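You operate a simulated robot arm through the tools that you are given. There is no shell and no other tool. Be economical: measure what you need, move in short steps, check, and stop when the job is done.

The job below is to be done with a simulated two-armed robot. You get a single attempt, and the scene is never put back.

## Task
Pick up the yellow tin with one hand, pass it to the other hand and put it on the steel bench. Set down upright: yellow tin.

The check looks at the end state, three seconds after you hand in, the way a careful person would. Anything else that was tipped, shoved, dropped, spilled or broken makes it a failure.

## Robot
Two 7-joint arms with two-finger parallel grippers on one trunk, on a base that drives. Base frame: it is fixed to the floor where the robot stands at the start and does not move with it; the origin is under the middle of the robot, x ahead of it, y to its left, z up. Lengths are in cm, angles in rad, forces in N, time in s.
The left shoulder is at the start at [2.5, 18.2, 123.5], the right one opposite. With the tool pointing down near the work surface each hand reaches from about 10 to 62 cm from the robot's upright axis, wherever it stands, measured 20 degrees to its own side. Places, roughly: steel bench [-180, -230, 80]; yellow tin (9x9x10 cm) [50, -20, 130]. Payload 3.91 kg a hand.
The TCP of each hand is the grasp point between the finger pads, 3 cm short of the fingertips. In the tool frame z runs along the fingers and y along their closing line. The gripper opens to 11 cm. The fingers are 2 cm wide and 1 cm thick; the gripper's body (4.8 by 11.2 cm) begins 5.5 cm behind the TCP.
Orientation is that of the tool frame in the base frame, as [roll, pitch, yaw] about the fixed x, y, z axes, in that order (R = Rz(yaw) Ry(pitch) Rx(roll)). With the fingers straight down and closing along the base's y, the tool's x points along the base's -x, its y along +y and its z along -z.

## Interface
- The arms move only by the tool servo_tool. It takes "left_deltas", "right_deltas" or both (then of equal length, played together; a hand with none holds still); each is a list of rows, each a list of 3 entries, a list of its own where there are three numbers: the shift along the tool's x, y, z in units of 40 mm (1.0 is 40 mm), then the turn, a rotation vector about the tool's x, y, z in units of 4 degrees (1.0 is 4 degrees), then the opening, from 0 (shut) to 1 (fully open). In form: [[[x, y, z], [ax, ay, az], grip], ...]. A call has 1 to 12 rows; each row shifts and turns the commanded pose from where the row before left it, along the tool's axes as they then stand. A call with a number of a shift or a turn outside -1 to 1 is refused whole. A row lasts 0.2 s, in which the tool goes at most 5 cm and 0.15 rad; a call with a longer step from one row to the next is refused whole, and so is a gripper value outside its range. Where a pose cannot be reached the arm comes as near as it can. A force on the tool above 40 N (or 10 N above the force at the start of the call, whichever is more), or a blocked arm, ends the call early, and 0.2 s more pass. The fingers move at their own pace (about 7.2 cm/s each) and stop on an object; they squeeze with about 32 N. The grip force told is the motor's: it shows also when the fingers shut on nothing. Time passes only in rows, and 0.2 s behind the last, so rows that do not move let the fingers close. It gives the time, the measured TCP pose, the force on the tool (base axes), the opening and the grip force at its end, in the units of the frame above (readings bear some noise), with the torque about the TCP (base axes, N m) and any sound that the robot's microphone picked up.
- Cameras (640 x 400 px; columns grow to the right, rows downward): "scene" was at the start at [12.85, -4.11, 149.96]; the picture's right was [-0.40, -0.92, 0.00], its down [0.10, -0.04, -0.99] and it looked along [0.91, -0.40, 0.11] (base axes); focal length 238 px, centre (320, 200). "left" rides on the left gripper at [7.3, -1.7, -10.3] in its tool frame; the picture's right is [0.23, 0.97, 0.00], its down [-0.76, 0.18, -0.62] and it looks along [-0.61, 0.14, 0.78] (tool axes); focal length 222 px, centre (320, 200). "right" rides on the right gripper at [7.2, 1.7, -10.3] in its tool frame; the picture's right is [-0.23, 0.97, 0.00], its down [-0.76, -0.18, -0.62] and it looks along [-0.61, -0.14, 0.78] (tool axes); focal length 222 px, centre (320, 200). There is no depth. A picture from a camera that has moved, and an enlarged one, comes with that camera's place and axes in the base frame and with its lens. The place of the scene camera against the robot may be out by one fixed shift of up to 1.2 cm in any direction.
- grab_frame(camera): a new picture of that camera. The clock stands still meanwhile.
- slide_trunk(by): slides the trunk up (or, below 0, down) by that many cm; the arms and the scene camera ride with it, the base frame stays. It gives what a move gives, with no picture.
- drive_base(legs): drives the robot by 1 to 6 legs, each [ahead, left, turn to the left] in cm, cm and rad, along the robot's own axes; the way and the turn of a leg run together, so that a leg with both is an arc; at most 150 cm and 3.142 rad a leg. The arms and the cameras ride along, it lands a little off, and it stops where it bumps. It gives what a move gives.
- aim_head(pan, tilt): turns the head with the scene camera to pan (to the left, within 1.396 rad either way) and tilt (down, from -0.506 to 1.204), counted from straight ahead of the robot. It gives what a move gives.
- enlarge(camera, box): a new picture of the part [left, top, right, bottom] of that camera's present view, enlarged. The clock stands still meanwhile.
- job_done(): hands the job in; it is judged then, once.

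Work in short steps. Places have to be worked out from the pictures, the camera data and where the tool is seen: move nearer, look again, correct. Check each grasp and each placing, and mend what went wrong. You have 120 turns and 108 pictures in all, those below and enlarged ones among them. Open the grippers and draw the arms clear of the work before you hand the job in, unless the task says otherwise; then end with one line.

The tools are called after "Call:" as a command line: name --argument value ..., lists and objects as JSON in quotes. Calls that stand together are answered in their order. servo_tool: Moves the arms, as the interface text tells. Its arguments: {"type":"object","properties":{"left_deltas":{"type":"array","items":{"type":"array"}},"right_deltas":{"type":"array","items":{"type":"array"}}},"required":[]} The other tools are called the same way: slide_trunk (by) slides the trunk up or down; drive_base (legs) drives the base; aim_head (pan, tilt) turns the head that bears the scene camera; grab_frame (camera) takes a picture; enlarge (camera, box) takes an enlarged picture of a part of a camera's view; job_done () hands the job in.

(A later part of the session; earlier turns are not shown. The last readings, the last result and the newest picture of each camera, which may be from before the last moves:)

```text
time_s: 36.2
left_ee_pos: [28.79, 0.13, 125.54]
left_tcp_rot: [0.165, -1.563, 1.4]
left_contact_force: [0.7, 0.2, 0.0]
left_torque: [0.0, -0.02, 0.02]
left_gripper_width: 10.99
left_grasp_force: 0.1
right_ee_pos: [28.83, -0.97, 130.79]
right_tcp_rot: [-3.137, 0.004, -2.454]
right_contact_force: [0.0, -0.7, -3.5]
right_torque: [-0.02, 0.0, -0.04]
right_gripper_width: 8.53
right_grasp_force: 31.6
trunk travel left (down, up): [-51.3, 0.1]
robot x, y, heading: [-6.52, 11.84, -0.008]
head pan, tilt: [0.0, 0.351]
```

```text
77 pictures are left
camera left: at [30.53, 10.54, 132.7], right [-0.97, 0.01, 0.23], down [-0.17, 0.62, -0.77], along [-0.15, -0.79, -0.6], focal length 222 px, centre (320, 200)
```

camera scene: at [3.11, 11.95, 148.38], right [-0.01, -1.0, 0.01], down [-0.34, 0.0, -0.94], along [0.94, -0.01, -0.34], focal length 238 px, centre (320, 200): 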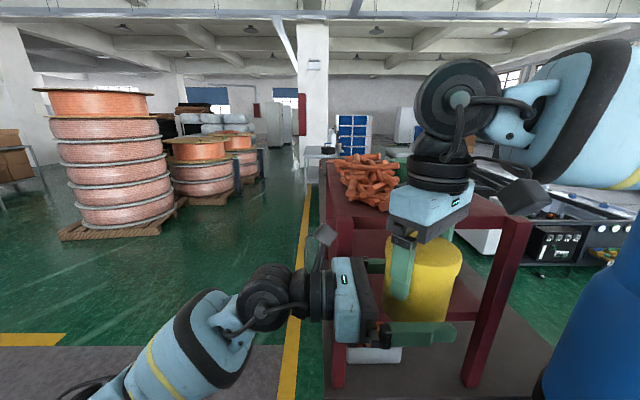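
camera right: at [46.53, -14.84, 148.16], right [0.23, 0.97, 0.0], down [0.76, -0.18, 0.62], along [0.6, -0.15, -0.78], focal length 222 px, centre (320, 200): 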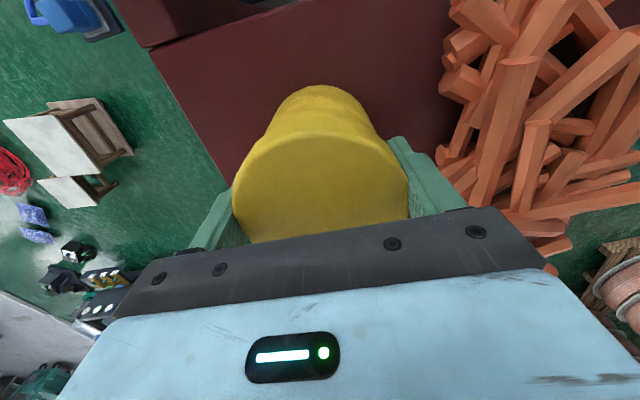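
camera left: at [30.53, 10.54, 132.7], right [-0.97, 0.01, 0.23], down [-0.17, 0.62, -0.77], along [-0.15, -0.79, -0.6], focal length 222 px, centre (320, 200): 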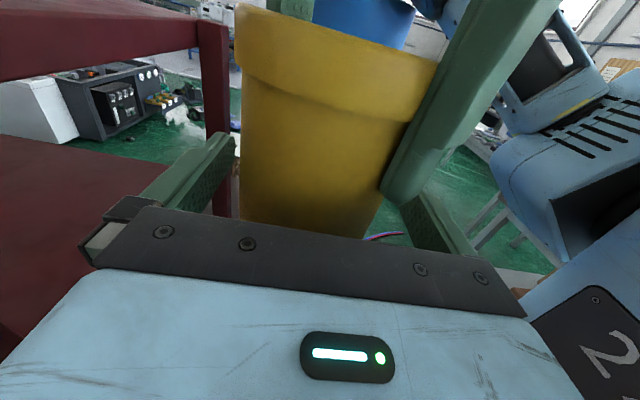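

The left fingers straddle the lower part of the tin with no contact. I close the left hand gently.

Call:
servo_tool --left_deltas '[[[0, 0, 0], [0, 0, 0], 0.9], [[0, 0, 0], [0, 0, 0], 0.8], [[0, 0, 0], [0, 0, 0], 0.7], [[0, 0, 0], [0, 0, 0], 0.6], [[0, 0, 0], [0, 0, 0], 0.5], [[0, 0, 0], [0, 0, 0], 0.4]]'

Call:
grab_frame --camera "left"

Call:
enlarge --camera "scene" --box '[300, 200, 520, 370]'

```text
time_s: 37.6
left_ee_pos: [29.01, 0.16, 125.44]
left_tcp_rot: [0.35, -1.562, 1.218]
left_contact_force: [26.7, -5.0, 0.3]
left_torque: [-0.02, 0.24, 0.08]
left_gripper_width: 8.51
left_grasp_force: 31.9
right_ee_pos: [28.82, -0.91, 130.65]
right_tcp_rot: [3.141, 0.001, -2.45]
right_contact_force: [-26.2, 5.0, -2.8]
right_torque: [0.29, 1.14, 0.26]
right_gripper_width: 8.57
right_grasp_force: 32.4
trunk travel left (down, up): [-51.3, 0.1]
robot x, y, heading: [-6.81, 11.7, -0.013]
head pan, tilt: [0.0, 0.351]
```

```text
76 pictures are left
camera left: at [30.67, 10.6, 132.66], right [-0.97, 0.0, 0.23], down [-0.18, 0.62, -0.77], along [-0.14, -0.79, -0.6], focal length 222 px, centre (320, 200)
```

left: 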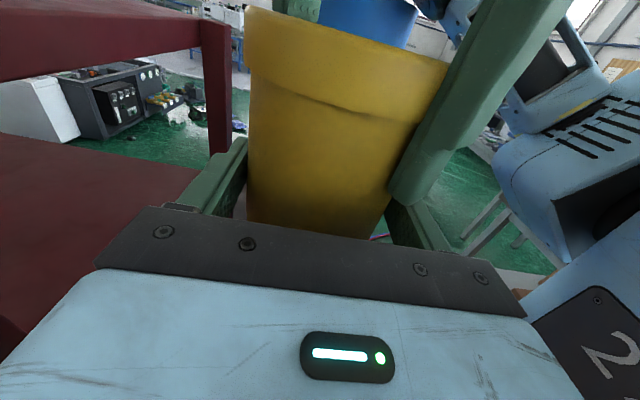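

```text
2.35 times, centred on (410, 285) of scene
camera zoom: at [3.1, 11.93, 148.38], right [-0.01, -1.0, 0.01], down [-0.34, 0.0, -0.94], along [0.94, -0.01, -0.34], focal length 561 px, centre (108, 0)
```

zoom: 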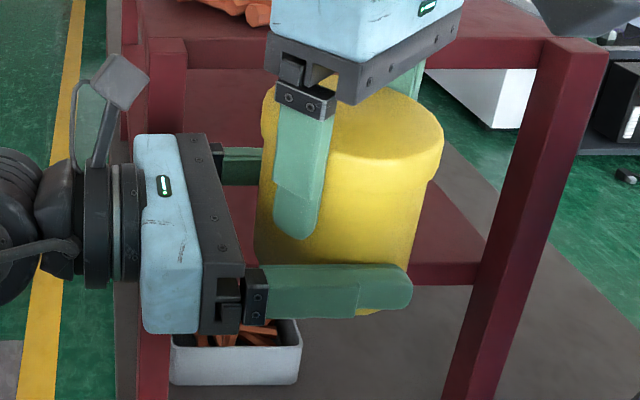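

Both hands hold the tin, but they press against each other with 26 N along x. I ease the left hand a few mm along +x to relieve that before letting go.

Call:
servo_tool --left_deltas '[[[0, -0.06, 0], [0, 0, 0], 0.4], [[0, -0.04, 0], [0, 0, 0], 0.4], [[0, 0, 0], [0, 0, 0], 0.4]]'

```text
time_s: 38.5
left_ee_pos: [29.25, 0.1, 125.51]
left_tcp_rot: [0.02, -1.563, 1.545]
left_contact_force: [13.2, -0.7, -1.1]
left_torque: [-0.23, -0.71, 0.27]
left_gripper_width: 8.49
left_grasp_force: 31.8
right_ee_pos: [28.79, -0.96, 130.72]
right_tcp_rot: [-3.141, 0.001, -2.454]
right_contact_force: [-13.5, 1.9, 1.7]
right_torque: [0.42, 1.37, -0.18]
right_gripper_width: 8.55
right_grasp_force: 32.0
trunk travel left (down, up): [-51.3, 0.1]
robot x, y, heading: [-6.72, 12.17, -0.009]
head pan, tilt: [0.0, 0.351]
```

The force halved; a little more of the same, and then I open the right hand slowly.

Call:
servo_tool --left_deltas '[[[0, -0.06, 0], [0, 0, 0], 0.4], [[0, -0.02, 0], [0, 0, 0], 0.4], [[0, 0, 0], [0, 0, 0], 0.4]]'

Call:
servo_tool --right_deltas '[[[0, 0, 0], [0, 0, 0], 0.76], [[0, 0, 0], [0, 0, 0], 0.8], [[0, 0, 0], [0, 0, 0], 0.86], [[0, 0, 0], [0, 0, 0], 0.93], [[0, 0, 0], [0, 0, 0], 1], [[0, 0, 0], [0, 0, 0], 1], [[0, 0, 0], [0, 0, 0], 1]]'

Call:
grab_frame --camera "scene"

Call:
grab_frame --camera "left"

```text
time_s: 39.2
left_ee_pos: [29.29, 0.14, 125.4]
left_tcp_rot: [0.043, -1.565, 1.516]
left_contact_force: [-12.2, 0.0, -2.3]
left_torque: [-0.27, -1.45, 0.1]
left_gripper_width: 8.48
left_grasp_force: 32.4
right_ee_pos: [29.07, -0.97, 130.6]
right_tcp_rot: [-3.136, 0.006, -2.455]
right_contact_force: [12.5, 1.4, 2.5]
right_torque: [0.41, 0.8, -0.24]
right_gripper_width: 8.56
right_grasp_force: 31.7
trunk travel left (down, up): [-51.3, 0.1]
robot x, y, heading: [-6.81, 11.99, -0.01]
head pan, tilt: [0.0, 0.351]
```

```text
time_s: 40.9
left_ee_pos: [29.47, 0.13, 125.43]
left_tcp_rot: [0.174, -1.564, 1.391]
left_contact_force: [0.2, -0.4, 0.0]
left_torque: [0.05, -0.01, 0.04]
left_gripper_width: 8.5
left_grasp_force: 32.8
right_ee_pos: [29.04, -0.88, 130.72]
right_tcp_rot: [-3.138, 0.004, -2.454]
right_contact_force: [-0.2, 0.4, 1.2]
right_torque: [-0.02, -0.03, 0.01]
right_gripper_width: 11.01
right_grasp_force: 0.0
trunk travel left (down, up): [-51.3, 0.1]
robot x, y, heading: [-6.54, 11.96, -0.012]
head pan, tilt: [0.0, 0.351]
```

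```text
74 pictures are left
camera scene: at [3.14, 11.94, 148.38], right [-0.01, -1.0, 0.01], down [-0.34, 0.0, -0.94], along [0.94, -0.01, -0.34], focal length 238 px, centre (320, 200)
```

scene: 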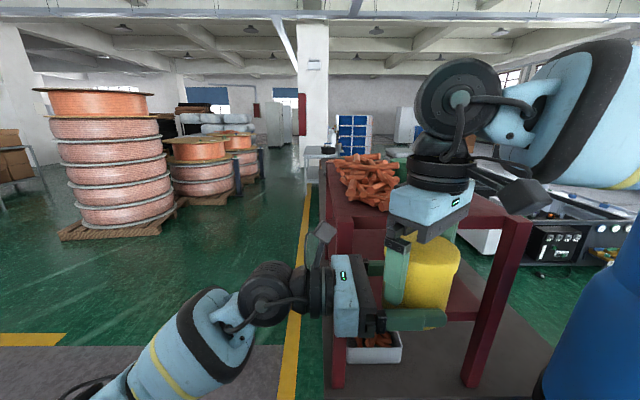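

```text
73 pictures are left
camera left: at [31.27, 10.58, 132.72], right [-0.97, 0.01, 0.23], down [-0.17, 0.62, -0.77], along [-0.15, -0.79, -0.6], focal length 222 px, centre (320, 200)
```

left: 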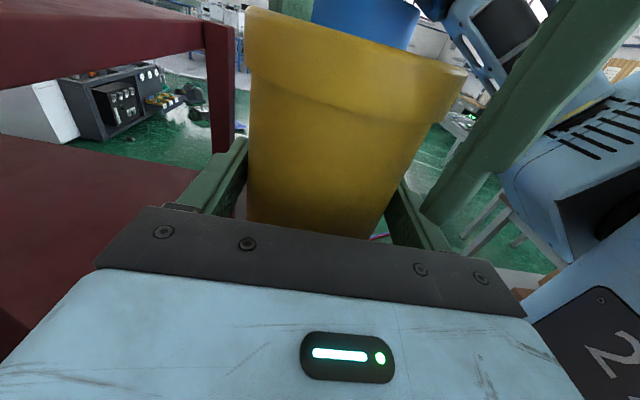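

The right hand is open and the tin stays in the left. I raise the right hand straight up off the tin and check.

Call:
servo_tool --right_deltas '[[[0, 0, -0.3], [0, 0, 0], 1], [[0, 0, -0.5], [0, 0, 0], 1], [[0, 0, -0.5], [0, 0, 0], 1], [[0, 0, -0.4], [0, 0, 0], 1], [[0, 0, 0], [0, 0, 0], 1]]'

Call:
grab_frame --camera "scene"

Call:
grab_frame --camera "left"

```text
time_s: 42.0
left_ee_pos: [30.27, -0.43, 125.21]
left_tcp_rot: [1.255, -1.565, 0.309]
left_contact_force: [-0.4, -0.4, -0.3]
left_torque: [0.04, -0.01, -0.02]
left_gripper_width: 8.5
left_grasp_force: 31.8
right_ee_pos: [30.35, -3.74, 135.74]
right_tcp_rot: [3.137, 0.004, -2.457]
right_contact_force: [0.2, -0.9, -0.2]
right_torque: [0.0, 0.03, -0.04]
right_gripper_width: 10.98
right_grasp_force: 0.0
right hand out of reach, approached as far as the arm can: row 1, 2, 3, 4
trunk travel left (down, up): [-51.3, 0.1]
robot x, y, heading: [-6.64, 11.8, -0.014]
head pan, tilt: [0.0, 0.351]
```

```text
72 pictures are left
camera scene: at [3.95, 11.27, 148.32], right [-0.01, -1.0, 0.0], down [-0.34, 0.0, -0.94], along [0.94, -0.01, -0.34], focal length 238 px, centre (320, 200)
```

scene: 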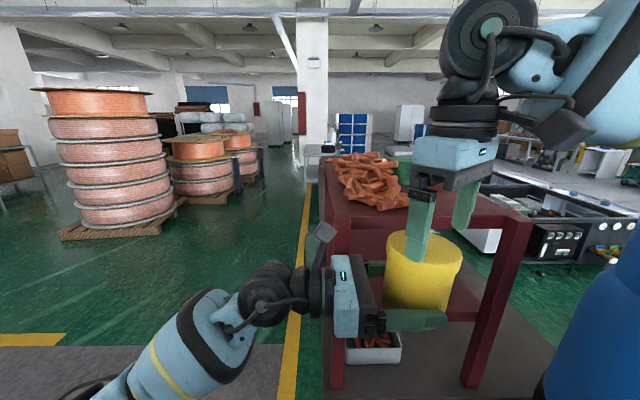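

```text
71 pictures are left
camera left: at [31.97, 9.98, 132.45], right [-0.97, 0.01, 0.23], down [-0.18, 0.62, -0.76], along [-0.15, -0.78, -0.6], focal length 222 px, centre (320, 200)
```

left: 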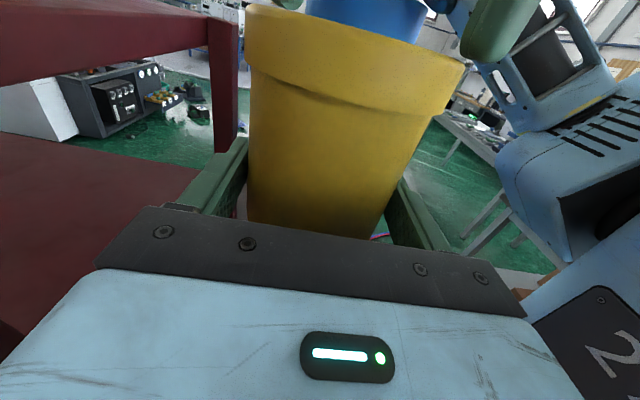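

The tin sits well in the left hand and the right fingertips are at lid height. I lower the left hand 8 cm to separate fully and draw the right hand back to its own side.

Call:
servo_tool --left_deltas '[[[-0.4, 0, 0], [0, 0, 0], 0.4], [[-0.6, 0, 0], [0, 0, 0], 0.4], [[-0.6, 0, 0], [0, 0, 0], 0.4], [[-0.4, 0, 0], [0, 0, 0], 0.4], [[0, 0, 0], [0, 0, 0], 0.4], [[0, 0, 0], [0, 0, 0], 0.4]]'

Call:
servo_tool --right_deltas '[[[0, -0.5, 0], [0, 0, 0.9], 1], [[0, -0.7, 0], [0, 0, 1], 1], [[0, -0.7, 0], [0, 0, 1], 1], [[0, -0.5, 0], [0, 0, 1], 1], [[0, 0, 0], [0, 0, 1], 1], [[0, 0, 0], [0, 0, 1], 1], [[0, 0, 0], [0, 0, 1], 1], [[0, 0, 0], [0, 0, 0], 1]]'

Call:
grab_frame --camera "scene"

```text
time_s: 43.5
left_ee_pos: [30.21, -0.53, 117.3]
left_tcp_rot: [1.258, -1.563, 0.307]
left_contact_force: [0.5, 0.6, 0.1]
left_torque: [0.07, -0.03, 0.0]
left_gripper_width: 8.5
left_grasp_force: 32.2
right_ee_pos: [30.34, -3.68, 135.68]
right_tcp_rot: [3.134, 0.005, -2.458]
right_contact_force: [1.0, -1.5, -0.3]
right_torque: [0.0, -0.01, -0.01]
right_gripper_width: 10.98
right_grasp_force: 0.1
trunk travel left (down, up): [-51.3, 0.1]
robot x, y, heading: [-6.57, 12.14, -0.008]
head pan, tilt: [0.0, 0.351]
```

```text
time_s: 45.2
left_ee_pos: [30.17, -0.63, 117.32]
left_tcp_rot: [1.277, -1.564, 0.289]
left_contact_force: [-0.4, -0.3, 0.6]
left_torque: [0.06, -0.04, 0.05]
left_gripper_width: 8.49
left_grasp_force: 32.7
right_ee_pos: [35.64, -11.68, 135.61]
right_tcp_rot: [3.135, -0.002, -2.934]
right_contact_force: [-1.1, 0.0, -0.5]
right_torque: [-0.02, -0.01, -0.01]
right_gripper_width: 11.0
right_grasp_force: 0.2
trunk travel left (down, up): [-51.3, 0.1]
robot x, y, heading: [-6.88, 11.81, -0.019]
head pan, tilt: [0.0, 0.351]
```

```text
70 pictures are left
camera scene: at [3.96, 11.2, 148.32], right [-0.01, -1.0, 0.0], down [-0.34, 0.0, -0.94], along [0.94, -0.01, -0.34], focal length 238 px, centre (320, 200)
```

scene: 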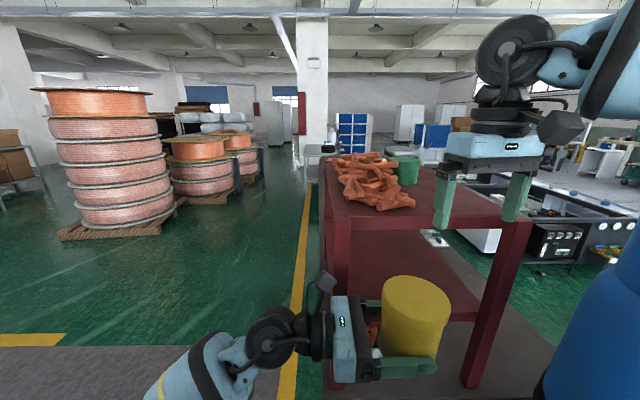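

The hand-over is done and the tin looks upright. I drive 45 cm left, into open floor away from the cylinder and table, then turn right by 1.6 rad and look towards the bench.

Call:
drive_base --legs '[[0, 45, 0], [0, 0, -1.6]]'

Call:
aim_head --pan -0.6 --tilt 0.25

Call:
grab_frame --camera "scene"

```text
time_s: 53.5
left_ee_pos: [-19.66, 19.69, 117.26]
left_tcp_rot: [1.27, -1.565, -1.301]
left_contact_force: [-0.5, 0.7, -0.4]
left_torque: [0.02, -0.04, 0.0]
left_gripper_width: 8.47
left_grasp_force: 31.5
right_ee_pos: [-30.85, 14.33, 135.57]
right_tcp_rot: [3.137, -0.001, 1.753]
right_contact_force: [0.2, -0.3, -0.6]
right_torque: [0.01, 0.04, 0.01]
right_gripper_width: 11.0
right_grasp_force: 0.1
trunk travel left (down, up): [-51.3, 0.1]
robot x, y, heading: [-6.22, 56.76, -1.603]
head pan, tilt: [0.0, 0.351]
```

```text
time_s: 54.5
left_ee_pos: [-19.61, 19.71, 117.2]
left_tcp_rot: [1.299, -1.564, -1.329]
left_contact_force: [-0.1, -0.9, 0.0]
left_torque: [0.0, -0.06, 0.02]
left_gripper_width: 8.52
left_grasp_force: 32.6
right_ee_pos: [-30.81, 14.49, 135.49]
right_tcp_rot: [3.136, -0.002, 1.753]
right_contact_force: [0.1, -0.7, 0.0]
right_torque: [0.02, 0.0, 0.04]
right_gripper_width: 10.99
right_grasp_force: 0.2
trunk travel left (down, up): [-51.3, 0.1]
robot x, y, heading: [-6.08, 56.18, -1.607]
head pan, tilt: [-0.6, 0.25]
```

```text
69 pictures are left
camera scene: at [-11.5, 47.03, 149.26], right [-0.81, 0.59, 0.0], down [0.15, 0.2, -0.97], along [-0.57, -0.78, -0.25], focal length 238 px, centre (320, 200)
```

scene: 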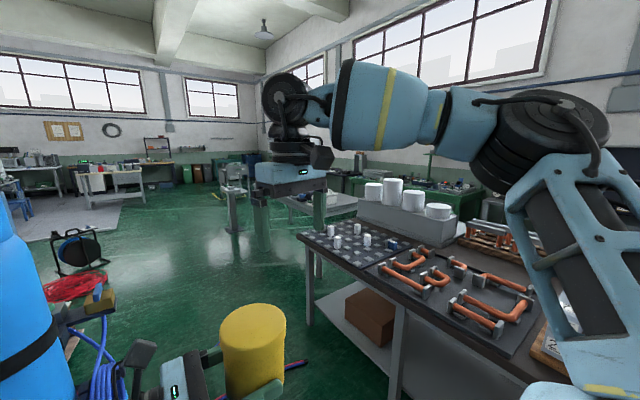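

A dark bench lies along x≈-88; the steel bench should appear near pixel (300, 190). I zoom in there.

Call:
enlarge --camera "scene" --box '[200, 150, 360, 250]'

```text
4.00 times, centred on (280, 200) of scene
camera zoom: at [-11.5, 47.03, 149.26], right [-0.81, 0.59, 0.0], down [0.15, 0.2, -0.97], along [-0.57, -0.78, -0.25], focal length 953 px, centre (480, 200)
```

zoom: 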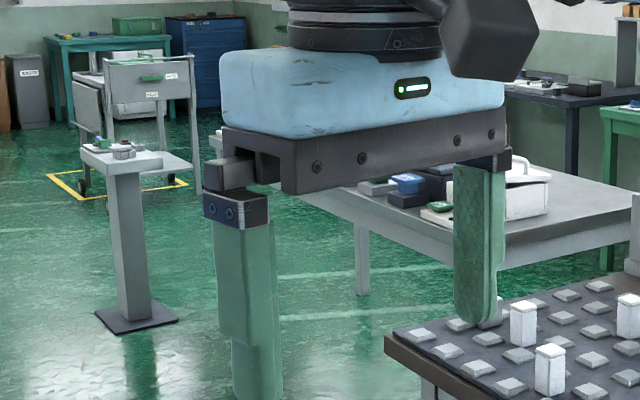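

The steel bench (grey, with a green tray, blue device and white box) has its near long side at about x≈-140 and its near end at y≈-130. I drive down the open lane at x≈-38.

Call:
drive_base --legs '[[0, -32, 0], [120, 0, 0]]'

Call:
aim_head --pan -0.8 --tilt 0.35

Call:
grab_frame --camera "scene"

```text
time_s: 63.5
left_ee_pos: [-58.75, -98.25, 117.28]
left_tcp_rot: [1.286, -1.565, -1.358]
left_contact_force: [0.6, 0.3, -0.4]
left_torque: [-0.03, -0.03, -0.01]
left_gripper_width: 8.43
left_grasp_force: 32.0
right_ee_pos: [-70.24, -102.92, 135.67]
right_tcp_rot: [3.136, 0.003, 1.709]
right_contact_force: [0.1, -0.4, 0.0]
right_torque: [0.03, -0.03, 0.01]
right_gripper_width: 10.99
right_grasp_force: 0.1
trunk travel left (down, up): [-51.3, 0.1]
robot x, y, heading: [-44.05, -61.98, -1.648]
head pan, tilt: [-0.6, 0.25]
```

```text
time_s: 64.3
left_ee_pos: [-58.7, -98.31, 117.24]
left_tcp_rot: [1.351, -1.563, -1.424]
left_contact_force: [-0.3, 0.6, -0.2]
left_torque: [-0.04, -0.05, -0.04]
left_gripper_width: 8.51
left_grasp_force: 32.3
right_ee_pos: [-70.23, -103.13, 135.63]
right_tcp_rot: [3.136, -0.002, 1.711]
right_contact_force: [-0.5, 0.4, 0.1]
right_torque: [0.0, -0.01, 0.0]
right_gripper_width: 10.98
right_grasp_force: 0.0
trunk travel left (down, up): [-51.3, 0.1]
robot x, y, heading: [-43.44, -62.61, -1.646]
head pan, tilt: [-0.799, 0.351]
```

```text
67 pictures are left
camera scene: at [-50.71, -70.05, 148.32], right [-0.64, 0.77, 0.0], down [0.26, 0.22, -0.94], along [-0.72, -0.6, -0.34], focal length 238 px, centre (320, 200)
```

scene: 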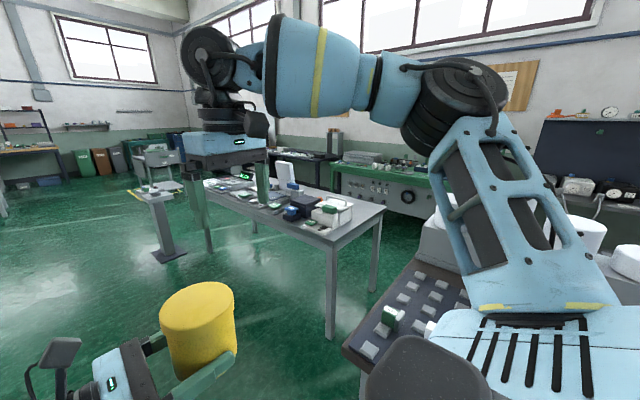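

The steel bench spans about x -148 to -210, y -138 to -317, top near z 80, with clutter on it except its near end. I drive on and turn to face it from the +x side for a closer look.

Call:
drive_base --legs '[[88, 4, 0], [0, 0, -1.49]]'

Call:
aim_head --pan 0.0 --tilt 0.5

Call:
grab_frame --camera "scene"

```text
time_s: 72.6
left_ee_pos: [-83.98, -136.88, 117.23]
left_tcp_rot: [1.317, -1.565, -2.911]
left_contact_force: [0.0, 0.0, 0.0]
left_torque: [-0.06, -0.02, -0.01]
left_gripper_width: 8.46
left_grasp_force: 31.7
right_ee_pos: [-89.12, -125.74, 135.59]
right_tcp_rot: [3.136, -0.004, 0.19]
right_contact_force: [0.3, 0.2, 0.7]
right_torque: [0.01, -0.01, 0.04]
right_gripper_width: 11.01
right_grasp_force: 0.1
trunk travel left (down, up): [-51.3, 0.1]
robot x, y, heading: [-47.25, -150.0, 3.115]
head pan, tilt: [-0.799, 0.351]
```

```text
time_s: 73.7
left_ee_pos: [-83.84, -136.92, 117.15]
left_tcp_rot: [1.347, -1.563, -2.941]
left_contact_force: [0.1, 1.0, 0.5]
left_torque: [-0.04, 0.01, 0.01]
left_gripper_width: 8.46
left_grasp_force: 32.4
right_ee_pos: [-89.27, -125.84, 135.63]
right_tcp_rot: [3.135, -0.002, 0.191]
right_contact_force: [0.6, -0.2, 0.1]
right_torque: [-0.01, 0.0, 0.03]
right_gripper_width: 11.03
right_grasp_force: 0.1
trunk travel left (down, up): [-51.3, 0.1]
robot x, y, heading: [-47.25, -150.05, 3.112]
head pan, tilt: [0.0, 0.499]
```

```text
66 pictures are left
camera scene: at [-57.07, -150.38, 146.95], right [0.03, 1.0, 0.0], down [0.48, -0.01, -0.88], along [-0.88, 0.02, -0.48], focal length 238 px, centre (320, 200)
```

scene: 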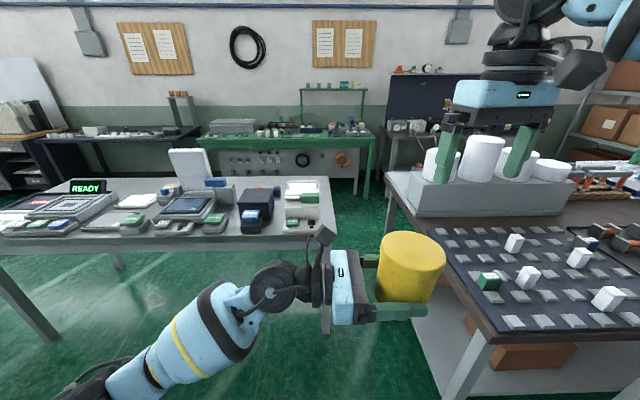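

The steel bench is ahead on the left, cluttered. I zoom in to find a free patch.

Call:
enlarge --camera "scene" --box '[0, 130, 200, 255]'

Call:
enlarge --camera "scene" --box '[150, 140, 342, 260]'

```text
3.20 times, centred on (100, 192) of scene
camera zoom: at [-57.07, -150.38, 146.95], right [0.03, 1.0, 0.0], down [0.48, -0.01, -0.88], along [-0.88, 0.02, -0.48], focal length 762 px, centre (1024, 224)
```

zoom: 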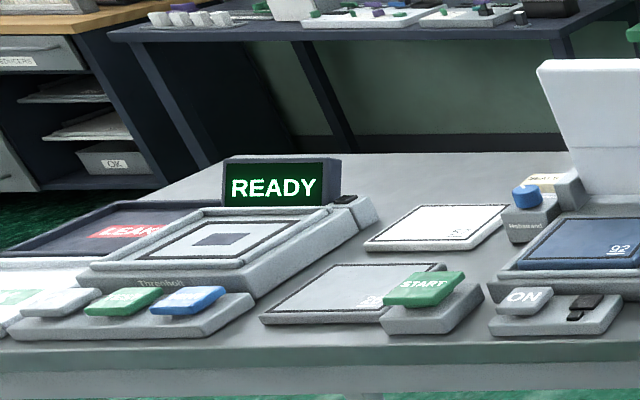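

```text
3.33 times, centred on (246, 200) of scene
camera zoom: at [-57.07, -150.38, 146.95], right [0.03, 1.0, 0.0], down [0.48, -0.01, -0.88], along [-0.88, 0.02, -0.48], focal length 794 px, centre (567, 200)
```

zoom: 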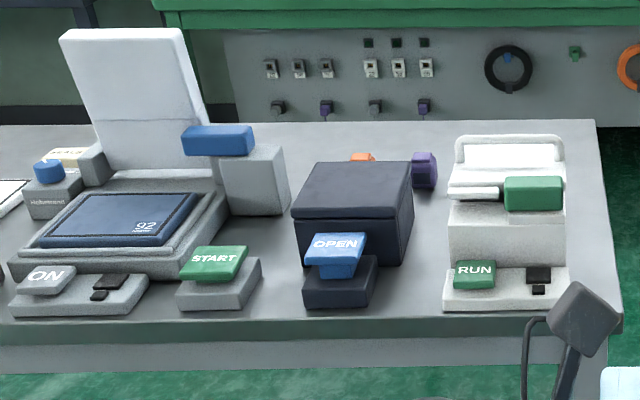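

Machines and buttons fill most of the front; I need a better view from above to find a free patch. I drive closer, to about x=-100, y=-205, and look down.

Call:
drive_base --legs '[[0, 55, 0], [50, 0, 0.03]]'

Call:
aim_head --pan 0.3 --tilt 0.7

Call:
grab_frame --camera "scene"

Call:
grab_frame --camera "right"

```text
time_s: 81.4
left_ee_pos: [-134.62, -190.62, 117.18]
left_tcp_rot: [1.323, -1.564, -2.895]
left_contact_force: [0.1, 0.2, -0.1]
left_torque: [-0.03, 0.0, -0.04]
left_gripper_width: 8.45
left_grasp_force: 31.3
right_ee_pos: [-140.22, -179.63, 135.65]
right_tcp_rot: [3.136, -0.002, 0.21]
right_contact_force: [0.1, -0.5, -0.6]
right_torque: [0.01, -0.02, 0.0]
right_gripper_width: 11.01
right_grasp_force: 0.0
trunk travel left (down, up): [-51.3, 0.1]
robot x, y, heading: [-97.7, -202.86, 3.137]
head pan, tilt: [0.0, 0.499]
```

```text
time_s: 82.2
left_ee_pos: [-134.63, -190.67, 117.18]
left_tcp_rot: [1.385, -1.564, -2.959]
left_contact_force: [0.3, -0.1, 0.5]
left_torque: [-0.05, -0.02, 0.01]
left_gripper_width: 8.46
left_grasp_force: 32.0
right_ee_pos: [-140.19, -179.56, 135.6]
right_tcp_rot: [3.135, 0.0, 0.209]
right_contact_force: [-0.1, 0.1, -1.0]
right_torque: [-0.01, 0.01, 0.02]
right_gripper_width: 11.01
right_grasp_force: 0.0
trunk travel left (down, up): [-51.3, 0.1]
robot x, y, heading: [-97.72, -202.65, 3.137]
head pan, tilt: [0.3, 0.7]
```

```text
63 pictures are left
camera scene: at [-106.63, -206.04, 145.18], right [-0.29, 0.96, 0.0], down [0.62, 0.19, -0.77], along [-0.73, -0.22, -0.64], focal length 238 px, centre (320, 200)
```

scene: 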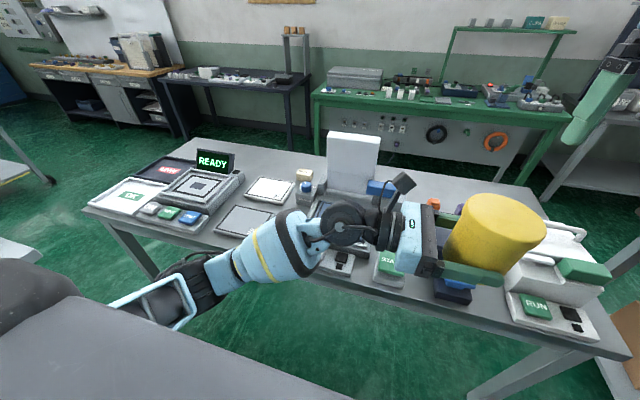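

```text
62 pictures are left
camera right: at [-132.8, -179.61, 145.97], right [-0.02, -1.0, 0.0], down [-0.78, 0.02, 0.62], along [-0.62, 0.01, -0.78], focal length 222 px, centre (320, 200)
```

right: 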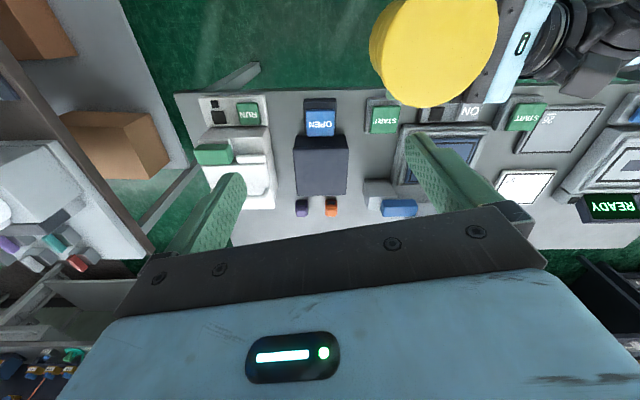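

The right hand's camera looks straight down onto the bench: there may be free patches between RUN and OPEN, and between the black OPEN box and the scale. I zoom in to measure them.

Call:
enlarge --camera "right" --box '[170, 70, 430, 232]'

Call:
enlarge --camera "scene" --box '[400, 170, 640, 340]'

```text
2.46 times, centred on (300, 151) of right
camera zoom: at [-132.8, -179.61, 145.97], right [-0.02, -1.0, 0.0], down [-0.78, 0.02, 0.62], along [-0.62, 0.01, -0.78], focal length 547 px, centre (369, 321)
```

zoom: 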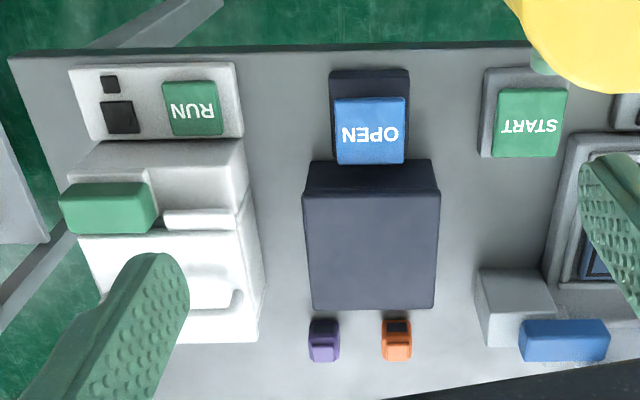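

```text
2.35 times, centred on (520, 255) of scene
camera zoom: at [-106.63, -206.04, 145.18], right [-0.29, 0.96, 0.0], down [0.62, 0.19, -0.77], along [-0.73, -0.22, -0.64], focal length 561 px, centre (-151, 71)
```

zoom: 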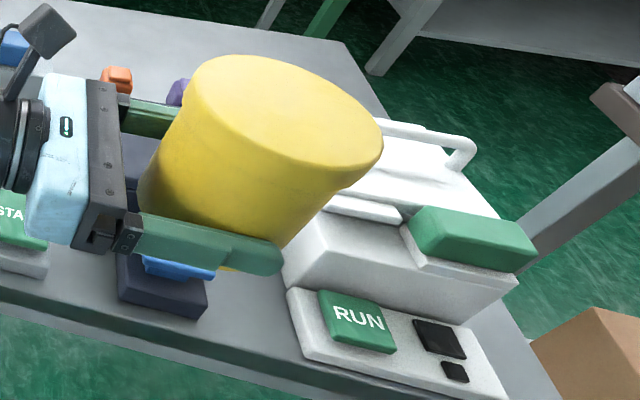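

The best free patch on the steel bench is behind the START pad, between the black OPEN box and the scale: about x -158 to -175, y -188 to -203. It must be reached from above, so the tin has to be gripped from the top. I bring the right hand over the tin again, still high.

Call:
servo_tool --right_deltas '[[[0.21, 0.68, 0], [0, 0, 0], 1], [[0.21, 0.68, 0], [0, 0, 0], 1], [[0.21, 0.68, 0], [0, 0, 0], 1], [[0.21, 0.68, 0], [0, 0, 0], 1], [[0, 0, 0], [0, 0, -1], 1], [[0, 0, 0], [0, 0, -1], 1], [[0, 0, 0], [0, 0, -1], 1], [[0, 0, 0], [0, 0, -1], 1], [[0, 0, 0], [0, 0, -1], 1], [[0, 0, 0], [0, 0, 0], 1]]'

Call:
grab_frame --camera "right"

Call:
grab_frame --camera "scene"

```text
time_s: 84.4
left_ee_pos: [-134.67, -190.6, 117.34]
left_tcp_rot: [1.361, -1.564, -2.935]
left_contact_force: [0.6, -0.1, 0.1]
left_torque: [-0.07, -0.03, 0.01]
left_gripper_width: 8.46
left_grasp_force: 32.2
right_ee_pos: [-134.7, -187.07, 135.24]
right_tcp_rot: [3.137, -0.003, 0.561]
right_contact_force: [0.3, -0.2, -1.1]
right_torque: [0.01, 0.0, 0.0]
right_gripper_width: 11.01
right_grasp_force: 0.0
right hand out of reach, approached as far as the arm can: row 3, 4
trunk travel left (down, up): [-51.3, 0.1]
robot x, y, heading: [-97.49, -203.2, 3.142]
head pan, tilt: [0.3, 0.7]
```

```text
59 pictures are left
camera right: at [-127.68, -184.49, 145.68], right [0.33, -0.95, 0.0], down [-0.74, -0.25, 0.62], along [-0.59, -0.21, -0.78], focal length 222 px, centre (320, 200)
```

right: 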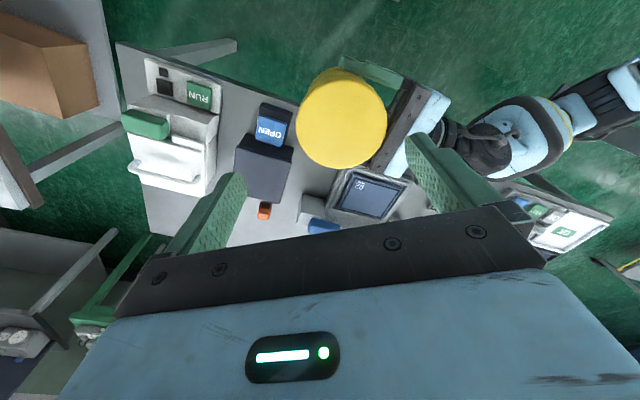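

```text
58 pictures are left
camera scene: at [-106.63, -206.05, 145.18], right [-0.29, 0.96, 0.0], down [0.62, 0.19, -0.76], along [-0.73, -0.22, -0.64], focal length 238 px, centre (320, 200)
```

scene: 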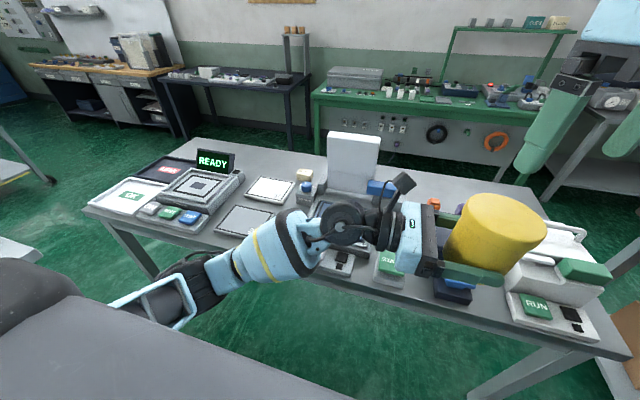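

The tin's top centre measures at about (-134.1, -189.2), z 124. I descend to z≈130.5 while centring the right hand over it.

Call:
servo_tool --right_deltas '[[[0, 0, 0.5], [0, 0, 0], 1], [[-0.09, 0.26, 0.4], [0, 0, 0], 1], [[-0.1, 0.27, 0.3], [0, 0, 0], 1], [[0, 0, 0], [0, 0, 0], 1]]'

Call:
grab_frame --camera "right"

```text
time_s: 85.4
left_ee_pos: [-134.56, -190.6, 117.35]
left_tcp_rot: [1.352, -1.563, -2.924]
left_contact_force: [-0.7, -0.9, 0.4]
left_torque: [-0.05, 0.02, 0.02]
left_gripper_width: 8.48
left_grasp_force: 32.2
right_ee_pos: [-134.21, -189.2, 130.56]
right_tcp_rot: [3.138, 0.003, 0.561]
right_contact_force: [0.2, 0.3, 0.3]
right_torque: [0.01, -0.02, -0.02]
right_gripper_width: 10.99
right_grasp_force: 0.0
trunk travel left (down, up): [-51.3, 0.1]
robot x, y, heading: [-97.59, -203.01, 3.132]
head pan, tilt: [0.3, 0.7]
```

```text
57 pictures are left
camera right: at [-127.11, -186.71, 140.97], right [0.33, -0.95, 0.0], down [-0.74, -0.25, 0.62], along [-0.59, -0.21, -0.78], focal length 222 px, centre (320, 200)
```

right: 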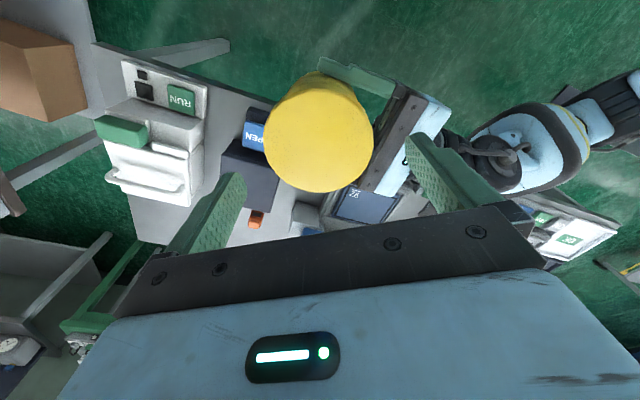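

The hand is centred over the tin to within half a centimetre. I descend to z≈123, keeping the right fingertips above the left hand.

Call:
servo_tool --right_deltas '[[[0.05, 0, 0.5], [0, 0, 0], 1], [[0, 0, 0.5], [0, 0, 0], 1], [[0, 0, 0.5], [0, 0, 0], 1], [[0, 0, 0.38], [0, 0, 0], 1], [[0, 0, 0], [0, 0, 0], 1]]'

Call:
grab_frame --camera "right"

Call:
grab_frame --camera "left"

```text
time_s: 86.6
left_ee_pos: [-134.65, -190.69, 117.29]
left_tcp_rot: [1.345, -1.564, -2.916]
left_contact_force: [0.5, 0.4, 0.2]
left_torque: [-0.07, -0.03, 0.02]
left_gripper_width: 8.46
left_grasp_force: 31.9
right_ee_pos: [-134.08, -189.2, 122.94]
right_tcp_rot: [3.136, 0.002, 0.559]
right_contact_force: [0.1, 0.0, 0.1]
right_torque: [0.0, -0.05, -0.03]
right_gripper_width: 11.01
right_grasp_force: 0.0
trunk travel left (down, up): [-51.3, 0.1]
robot x, y, heading: [-97.7, -203.18, 3.138]
head pan, tilt: [0.3, 0.7]
```

```text
56 pictures are left
camera right: at [-127.04, -186.66, 133.3], right [0.33, -0.95, 0.0], down [-0.74, -0.25, 0.62], along [-0.59, -0.21, -0.78], focal length 222 px, centre (320, 200)
```

right: 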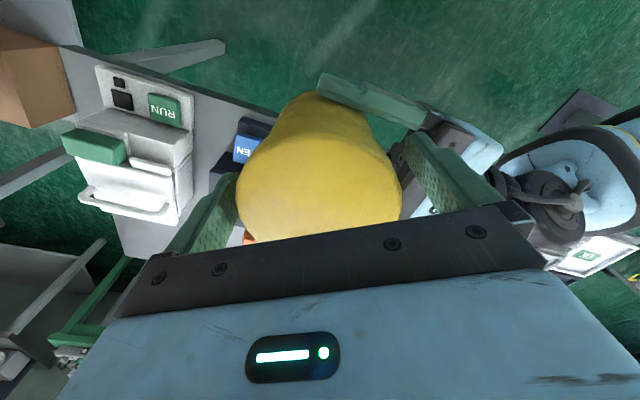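

```text
55 pictures are left
camera left: at [-136.46, -200.93, 124.48], right [0.97, 0.0, 0.23], down [0.18, -0.62, -0.76], along [0.15, 0.78, -0.6], focal length 222 px, centre (320, 200)
```

left: 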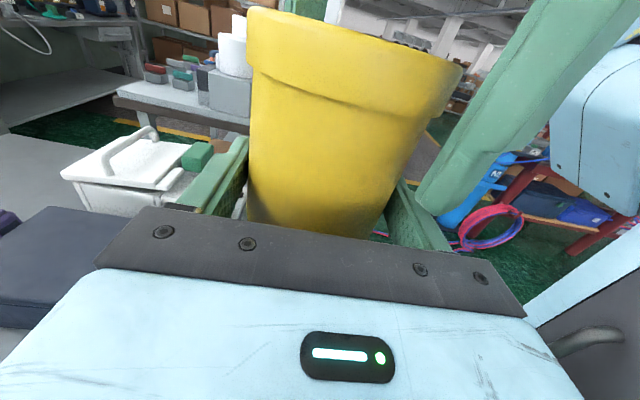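

Both sides are clear. I close the right hand on the tin's top.

Call:
servo_tool --right_deltas '[[[0, 0, 0], [0, 0, 0], 0.9], [[0, 0, 0], [0, 0, 0], 0.8], [[0, 0, 0], [0, 0, 0], 0.7], [[0, 0, 0], [0, 0, 0], 0.6], [[0, 0, 0], [0, 0, 0], 0.5], [[0, 0, 0], [0, 0, 0], 0.4]]'

```text
time_s: 88.0
left_ee_pos: [-134.65, -190.71, 117.17]
left_tcp_rot: [1.413, -1.565, -2.989]
left_contact_force: [11.3, -14.7, -2.5]
left_torque: [0.7, 1.02, 0.06]
left_gripper_width: 8.48
left_grasp_force: 32.1
right_ee_pos: [-134.11, -189.16, 122.93]
right_tcp_rot: [3.14, 0.002, 0.561]
right_contact_force: [-10.4, 14.9, 2.9]
right_torque: [0.05, -0.36, -0.31]
right_gripper_width: 8.5
right_grasp_force: 31.5
trunk travel left (down, up): [-51.3, 0.1]
robot x, y, heading: [-97.67, -202.49, 3.142]
head pan, tilt: [0.3, 0.7]
```

The hands press against each other at about 18 N. I ease the right hand 2 mm along its closing line and read again.

Call:
servo_tool --right_deltas '[[[0, -0.05, 0], [0, 0, 0], 0.4], [[0, 0, 0], [0, 0, 0], 0.4], [[0, 0, 0], [0, 0, 0], 0.4]]'

```text
time_s: 88.8
left_ee_pos: [-134.73, -190.54, 117.24]
left_tcp_rot: [1.32, -1.564, -2.891]
left_contact_force: [0.2, 5.8, -0.7]
left_torque: [0.06, 0.35, 0.38]
left_gripper_width: 8.47
left_grasp_force: 31.6
right_ee_pos: [-134.1, -189.1, 122.99]
right_tcp_rot: [3.135, 0.002, 0.561]
right_contact_force: [-0.3, -5.3, 0.3]
right_torque: [-0.4, -0.27, -0.33]
right_gripper_width: 8.52
right_grasp_force: 32.0
trunk travel left (down, up): [-51.3, 0.1]
robot x, y, heading: [-97.75, -202.59, 3.139]
head pan, tilt: [0.3, 0.7]
```

The stress is nearly gone. I open the left hand and draw it straight back from the tin.

Call:
servo_tool --left_deltas '[[[0, 0, 0], [0, 0, 0], 0.8], [[0, 0, 0], [0, 0, 0], 0.9], [[0, 0, 0], [0, 0, 0], 1], [[0, 0, 0], [0, 0, 0], 1], [[0, 0, -0.4], [0, 0, 0], 1], [[0, 0, -0.7], [0, 0, 0], 1], [[0, 0, -0.8], [0, 0, 0], 1], [[0, 0, -0.8], [0, 0, 0], 1], [[0, 0, -0.8], [0, 0, 0], 1], [[0, 0, 0], [0, 0, 0], 1]]'

Call:
grab_frame --camera "left"

Call:
grab_frame --camera "scene"

```text
time_s: 91.0
left_ee_pos: [-134.52, -204.44, 117.19]
left_tcp_rot: [1.403, -1.565, -2.976]
left_contact_force: [0.8, -0.1, -0.5]
left_torque: [0.0, 0.0, 0.03]
left_gripper_width: 11.01
left_grasp_force: 0.2
right_ee_pos: [-134.24, -189.02, 123.0]
right_tcp_rot: [3.136, 0.002, 0.56]
right_contact_force: [-0.7, -0.1, -0.1]
right_torque: [0.01, -0.01, -0.02]
right_gripper_width: 8.48
right_grasp_force: 32.0
trunk travel left (down, up): [-51.3, 0.1]
robot x, y, heading: [-97.95, -202.64, 3.135]
head pan, tilt: [0.3, 0.7]
```

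```text
54 pictures are left
camera left: at [-136.34, -214.77, 124.39], right [0.97, 0.0, 0.23], down [0.18, -0.62, -0.76], along [0.15, 0.78, -0.6], focal length 222 px, centre (320, 200)
```

left: 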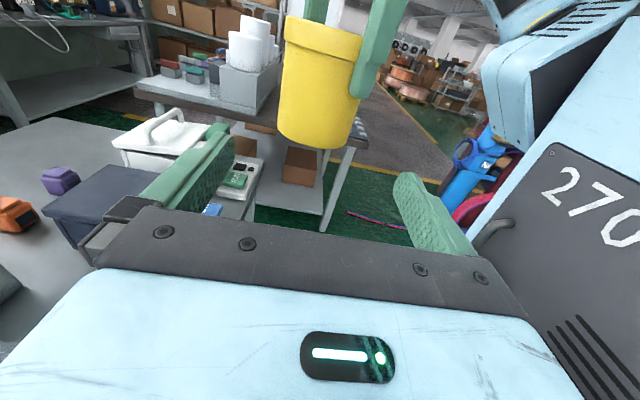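

```text
53 pictures are left
camera scene: at [-106.65, -205.99, 145.18], right [-0.29, 0.96, 0.0], down [0.62, 0.19, -0.76], along [-0.73, -0.22, -0.64], focal length 238 px, centre (320, 200)
```

scene: 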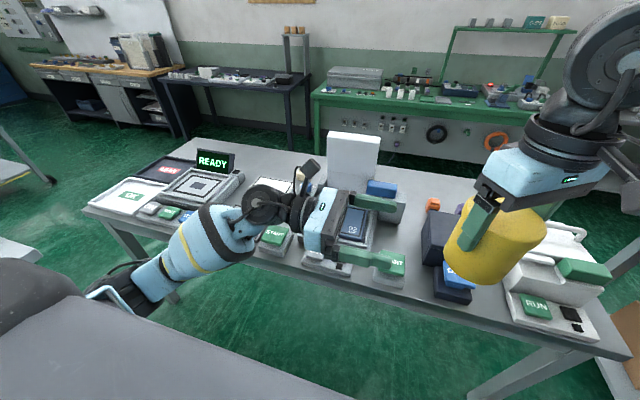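

The right hand holds the tin alone and it hangs straight. I move the left hand away to the left and turn it back to pointing down.

Call:
servo_tool --left_deltas '[[[0.5, 0, -0.8], [0, 0, 0], 1], [[0.5, 0, -0.8], [0, 0, 0], 1], [[0.5, 0, -0.8], [0, 0, 0], 1], [[0, 0, 0], [-1, -1, 1], 1], [[0, 0, 0], [-1, -1, 1], 1], [[0, 0, 0], [-1, -1, 1], 1], [[0, 0, 0], [-1, -1, 1], 1], [[0, 0, 0], [-1, -1, 1], 1], [[0, 0, 0], [-1, -1, 1], 1], [[0, 0, 0], [-1, -1, 1], 1], [[0, 0, 0], [-1, -1, 1], 1], [[0, 0, 0], [-1, -1, 1], 1]]'

Call:
servo_tool --left_deltas '[[[0, 0, 0], [-1, -1, 1], 1], [[0, 0, 0], [-1, -1, 1], 1], [[0, 0, 0], [-1, -1, 1], 1], [[0, 0, 0], [-1, -1, 1], 1], [[0, 0, 0], [-1, -1, 1], 1], [[0, 0, 0], [-1, -1, 1], 1], [[0, 0, 0], [-1, -1, 1], 1], [[0, 0, 0], [-1, -1, 1], 1], [[0, 0, 0], [-0.3, -0.3, 0.3], 1], [[0, 0, 0], [0, 0, 0], 1]]'

Call:
grab_frame --camera "left"

```text
time_s: 93.6
left_ee_pos: [-134.68, -214.22, 123.17]
left_tcp_rot: [-2.696, -0.704, 0.449]
left_contact_force: [0.0, -0.4, 0.0]
left_torque: [-0.04, 0.0, 0.0]
left_gripper_width: 11.01
left_grasp_force: 0.1
right_ee_pos: [-134.3, -188.95, 123.02]
right_tcp_rot: [3.136, 0.001, 0.559]
right_contact_force: [-0.1, -0.1, -0.2]
right_torque: [0.02, 0.0, 0.0]
right_gripper_width: 8.47
right_grasp_force: 32.0
trunk travel left (down, up): [-51.3, 0.1]
robot x, y, heading: [-98.18, -202.89, 3.136]
head pan, tilt: [0.3, 0.7]
```

```text
time_s: 95.8
left_ee_pos: [-134.66, -214.2, 123.26]
left_tcp_rot: [-3.139, -0.009, 0.0]
left_contact_force: [-0.5, -0.1, 0.1]
left_torque: [-0.03, -0.01, 0.01]
left_gripper_width: 10.99
left_grasp_force: 0.1
right_ee_pos: [-134.23, -189.08, 123.01]
right_tcp_rot: [3.135, -0.001, 0.561]
right_contact_force: [-0.6, 0.9, 0.1]
right_torque: [0.0, -0.03, -0.03]
right_gripper_width: 8.5
right_grasp_force: 31.5
trunk travel left (down, up): [-51.3, 0.1]
robot x, y, heading: [-97.64, -202.87, 3.137]
head pan, tilt: [0.3, 0.7]
```

```text
52 pictures are left
camera left: at [-127.59, -212.54, 133.67], right [0.23, -0.97, 0.0], down [-0.77, -0.18, 0.62], along [-0.6, -0.14, -0.79], focal length 222 px, centre (320, 200)
```

left: 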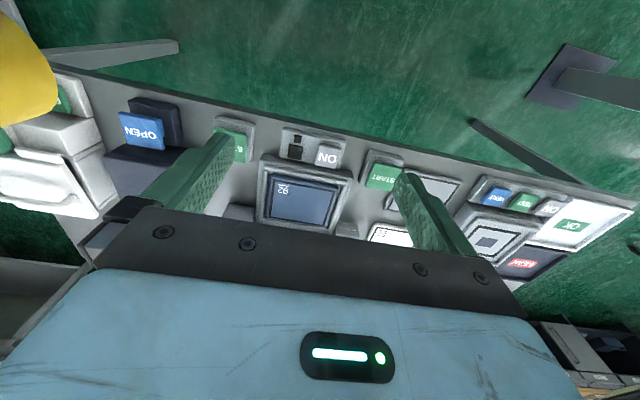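

The left hand points down again. I drive ahead about 19 cm, then turn the right hand back so it closes along y, keeping everything above the machines.

Call:
drive_base --legs '[[18.5, 0, 0]]'

Call:
servo_tool --right_deltas '[[[0, 0, 0], [0, 0, 1], 0.4], [[0, 0, 0], [0, 0, 1], 0.4], [[0, 0, 0], [0, 0, 1], 0.4], [[0, 0, 0], [0, 0, 1], 0.4], [[0, 0, 0], [0, 0, 1], 0.4], [[0, 0, 0], [0, 0, 1], 0.4], [[0, 0, 0], [0, 0, 1], 0.4], [[0, 0, 0], [0, 0, 1], 0.4], [[0, 0, 0], [0, 0, 0], 0.4]]'

Call:
grab_frame --camera "scene"

Call:
grab_frame --camera "left"

Call:
grab_frame --camera "right"

```text
time_s: 97.3
left_ee_pos: [-152.79, -214.22, 123.19]
left_tcp_rot: [-3.14, -0.007, 0.004]
left_contact_force: [0.2, -0.6, -0.5]
left_torque: [0.01, -0.02, -0.01]
left_gripper_width: 10.99
left_grasp_force: 0.0
right_ee_pos: [-152.34, -189.09, 123.02]
right_tcp_rot: [3.137, 0.001, 0.563]
right_contact_force: [-1.7, -0.6, -4.1]
right_torque: [-0.01, -0.02, 0.01]
right_gripper_width: 8.47
right_grasp_force: 31.9
trunk travel left (down, up): [-51.3, 0.1]
robot x, y, heading: [-115.65, -202.71, 3.141]
head pan, tilt: [0.3, 0.7]
```

```text
time_s: 99.3
left_ee_pos: [-152.91, -214.37, 123.25]
left_tcp_rot: [-3.139, -0.007, 0.004]
left_contact_force: [-0.1, -0.4, 0.2]
left_torque: [0.01, 0.0, 0.01]
left_gripper_width: 11.0
left_grasp_force: 0.0
right_ee_pos: [-152.27, -189.05, 123.03]
right_tcp_rot: [3.134, -0.001, 0.004]
right_contact_force: [0.3, -0.8, -3.7]
right_torque: [-0.04, -0.03, -0.01]
right_gripper_width: 8.49
right_grasp_force: 31.8
trunk travel left (down, up): [-51.3, 0.1]
robot x, y, heading: [-115.97, -202.68, 3.144]
head pan, tilt: [0.3, 0.7]
```

```text
51 pictures are left
camera scene: at [-124.79, -206.0, 145.18], right [-0.29, 0.96, 0.0], down [0.62, 0.19, -0.76], along [-0.73, -0.22, -0.64], focal length 238 px, centre (320, 200)
```

scene: 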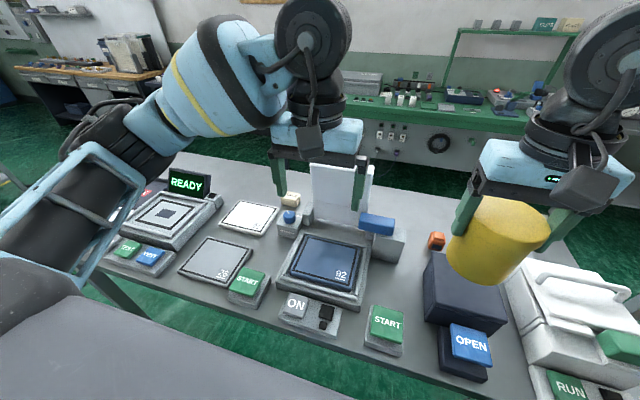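

```text
50 pictures are left
camera left: at [-145.72, -212.57, 133.69], right [0.23, -0.97, 0.0], down [-0.77, -0.18, 0.62], along [-0.6, -0.14, -0.79], focal length 222 px, centre (320, 200)
```

left: 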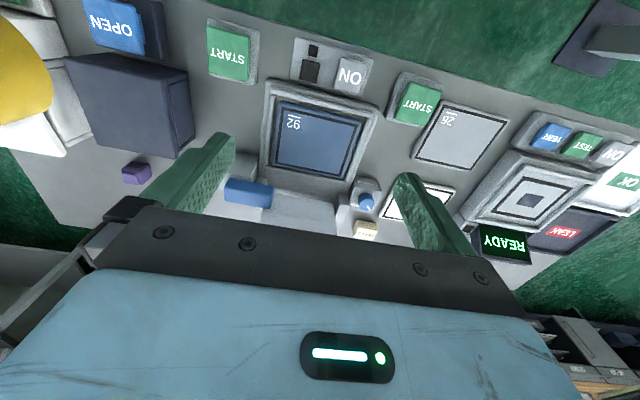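

```text
49 pictures are left
camera right: at [-145.15, -190.6, 133.37], right [-0.22, -0.97, 0.0], down [-0.76, 0.18, 0.62], along [-0.61, 0.14, -0.78], focal length 222 px, centre (320, 200)
```

right: 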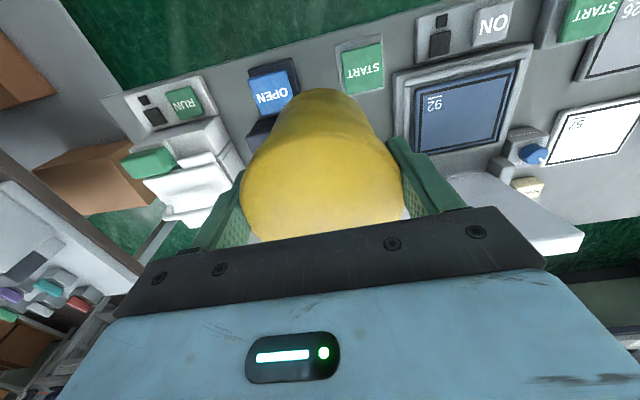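

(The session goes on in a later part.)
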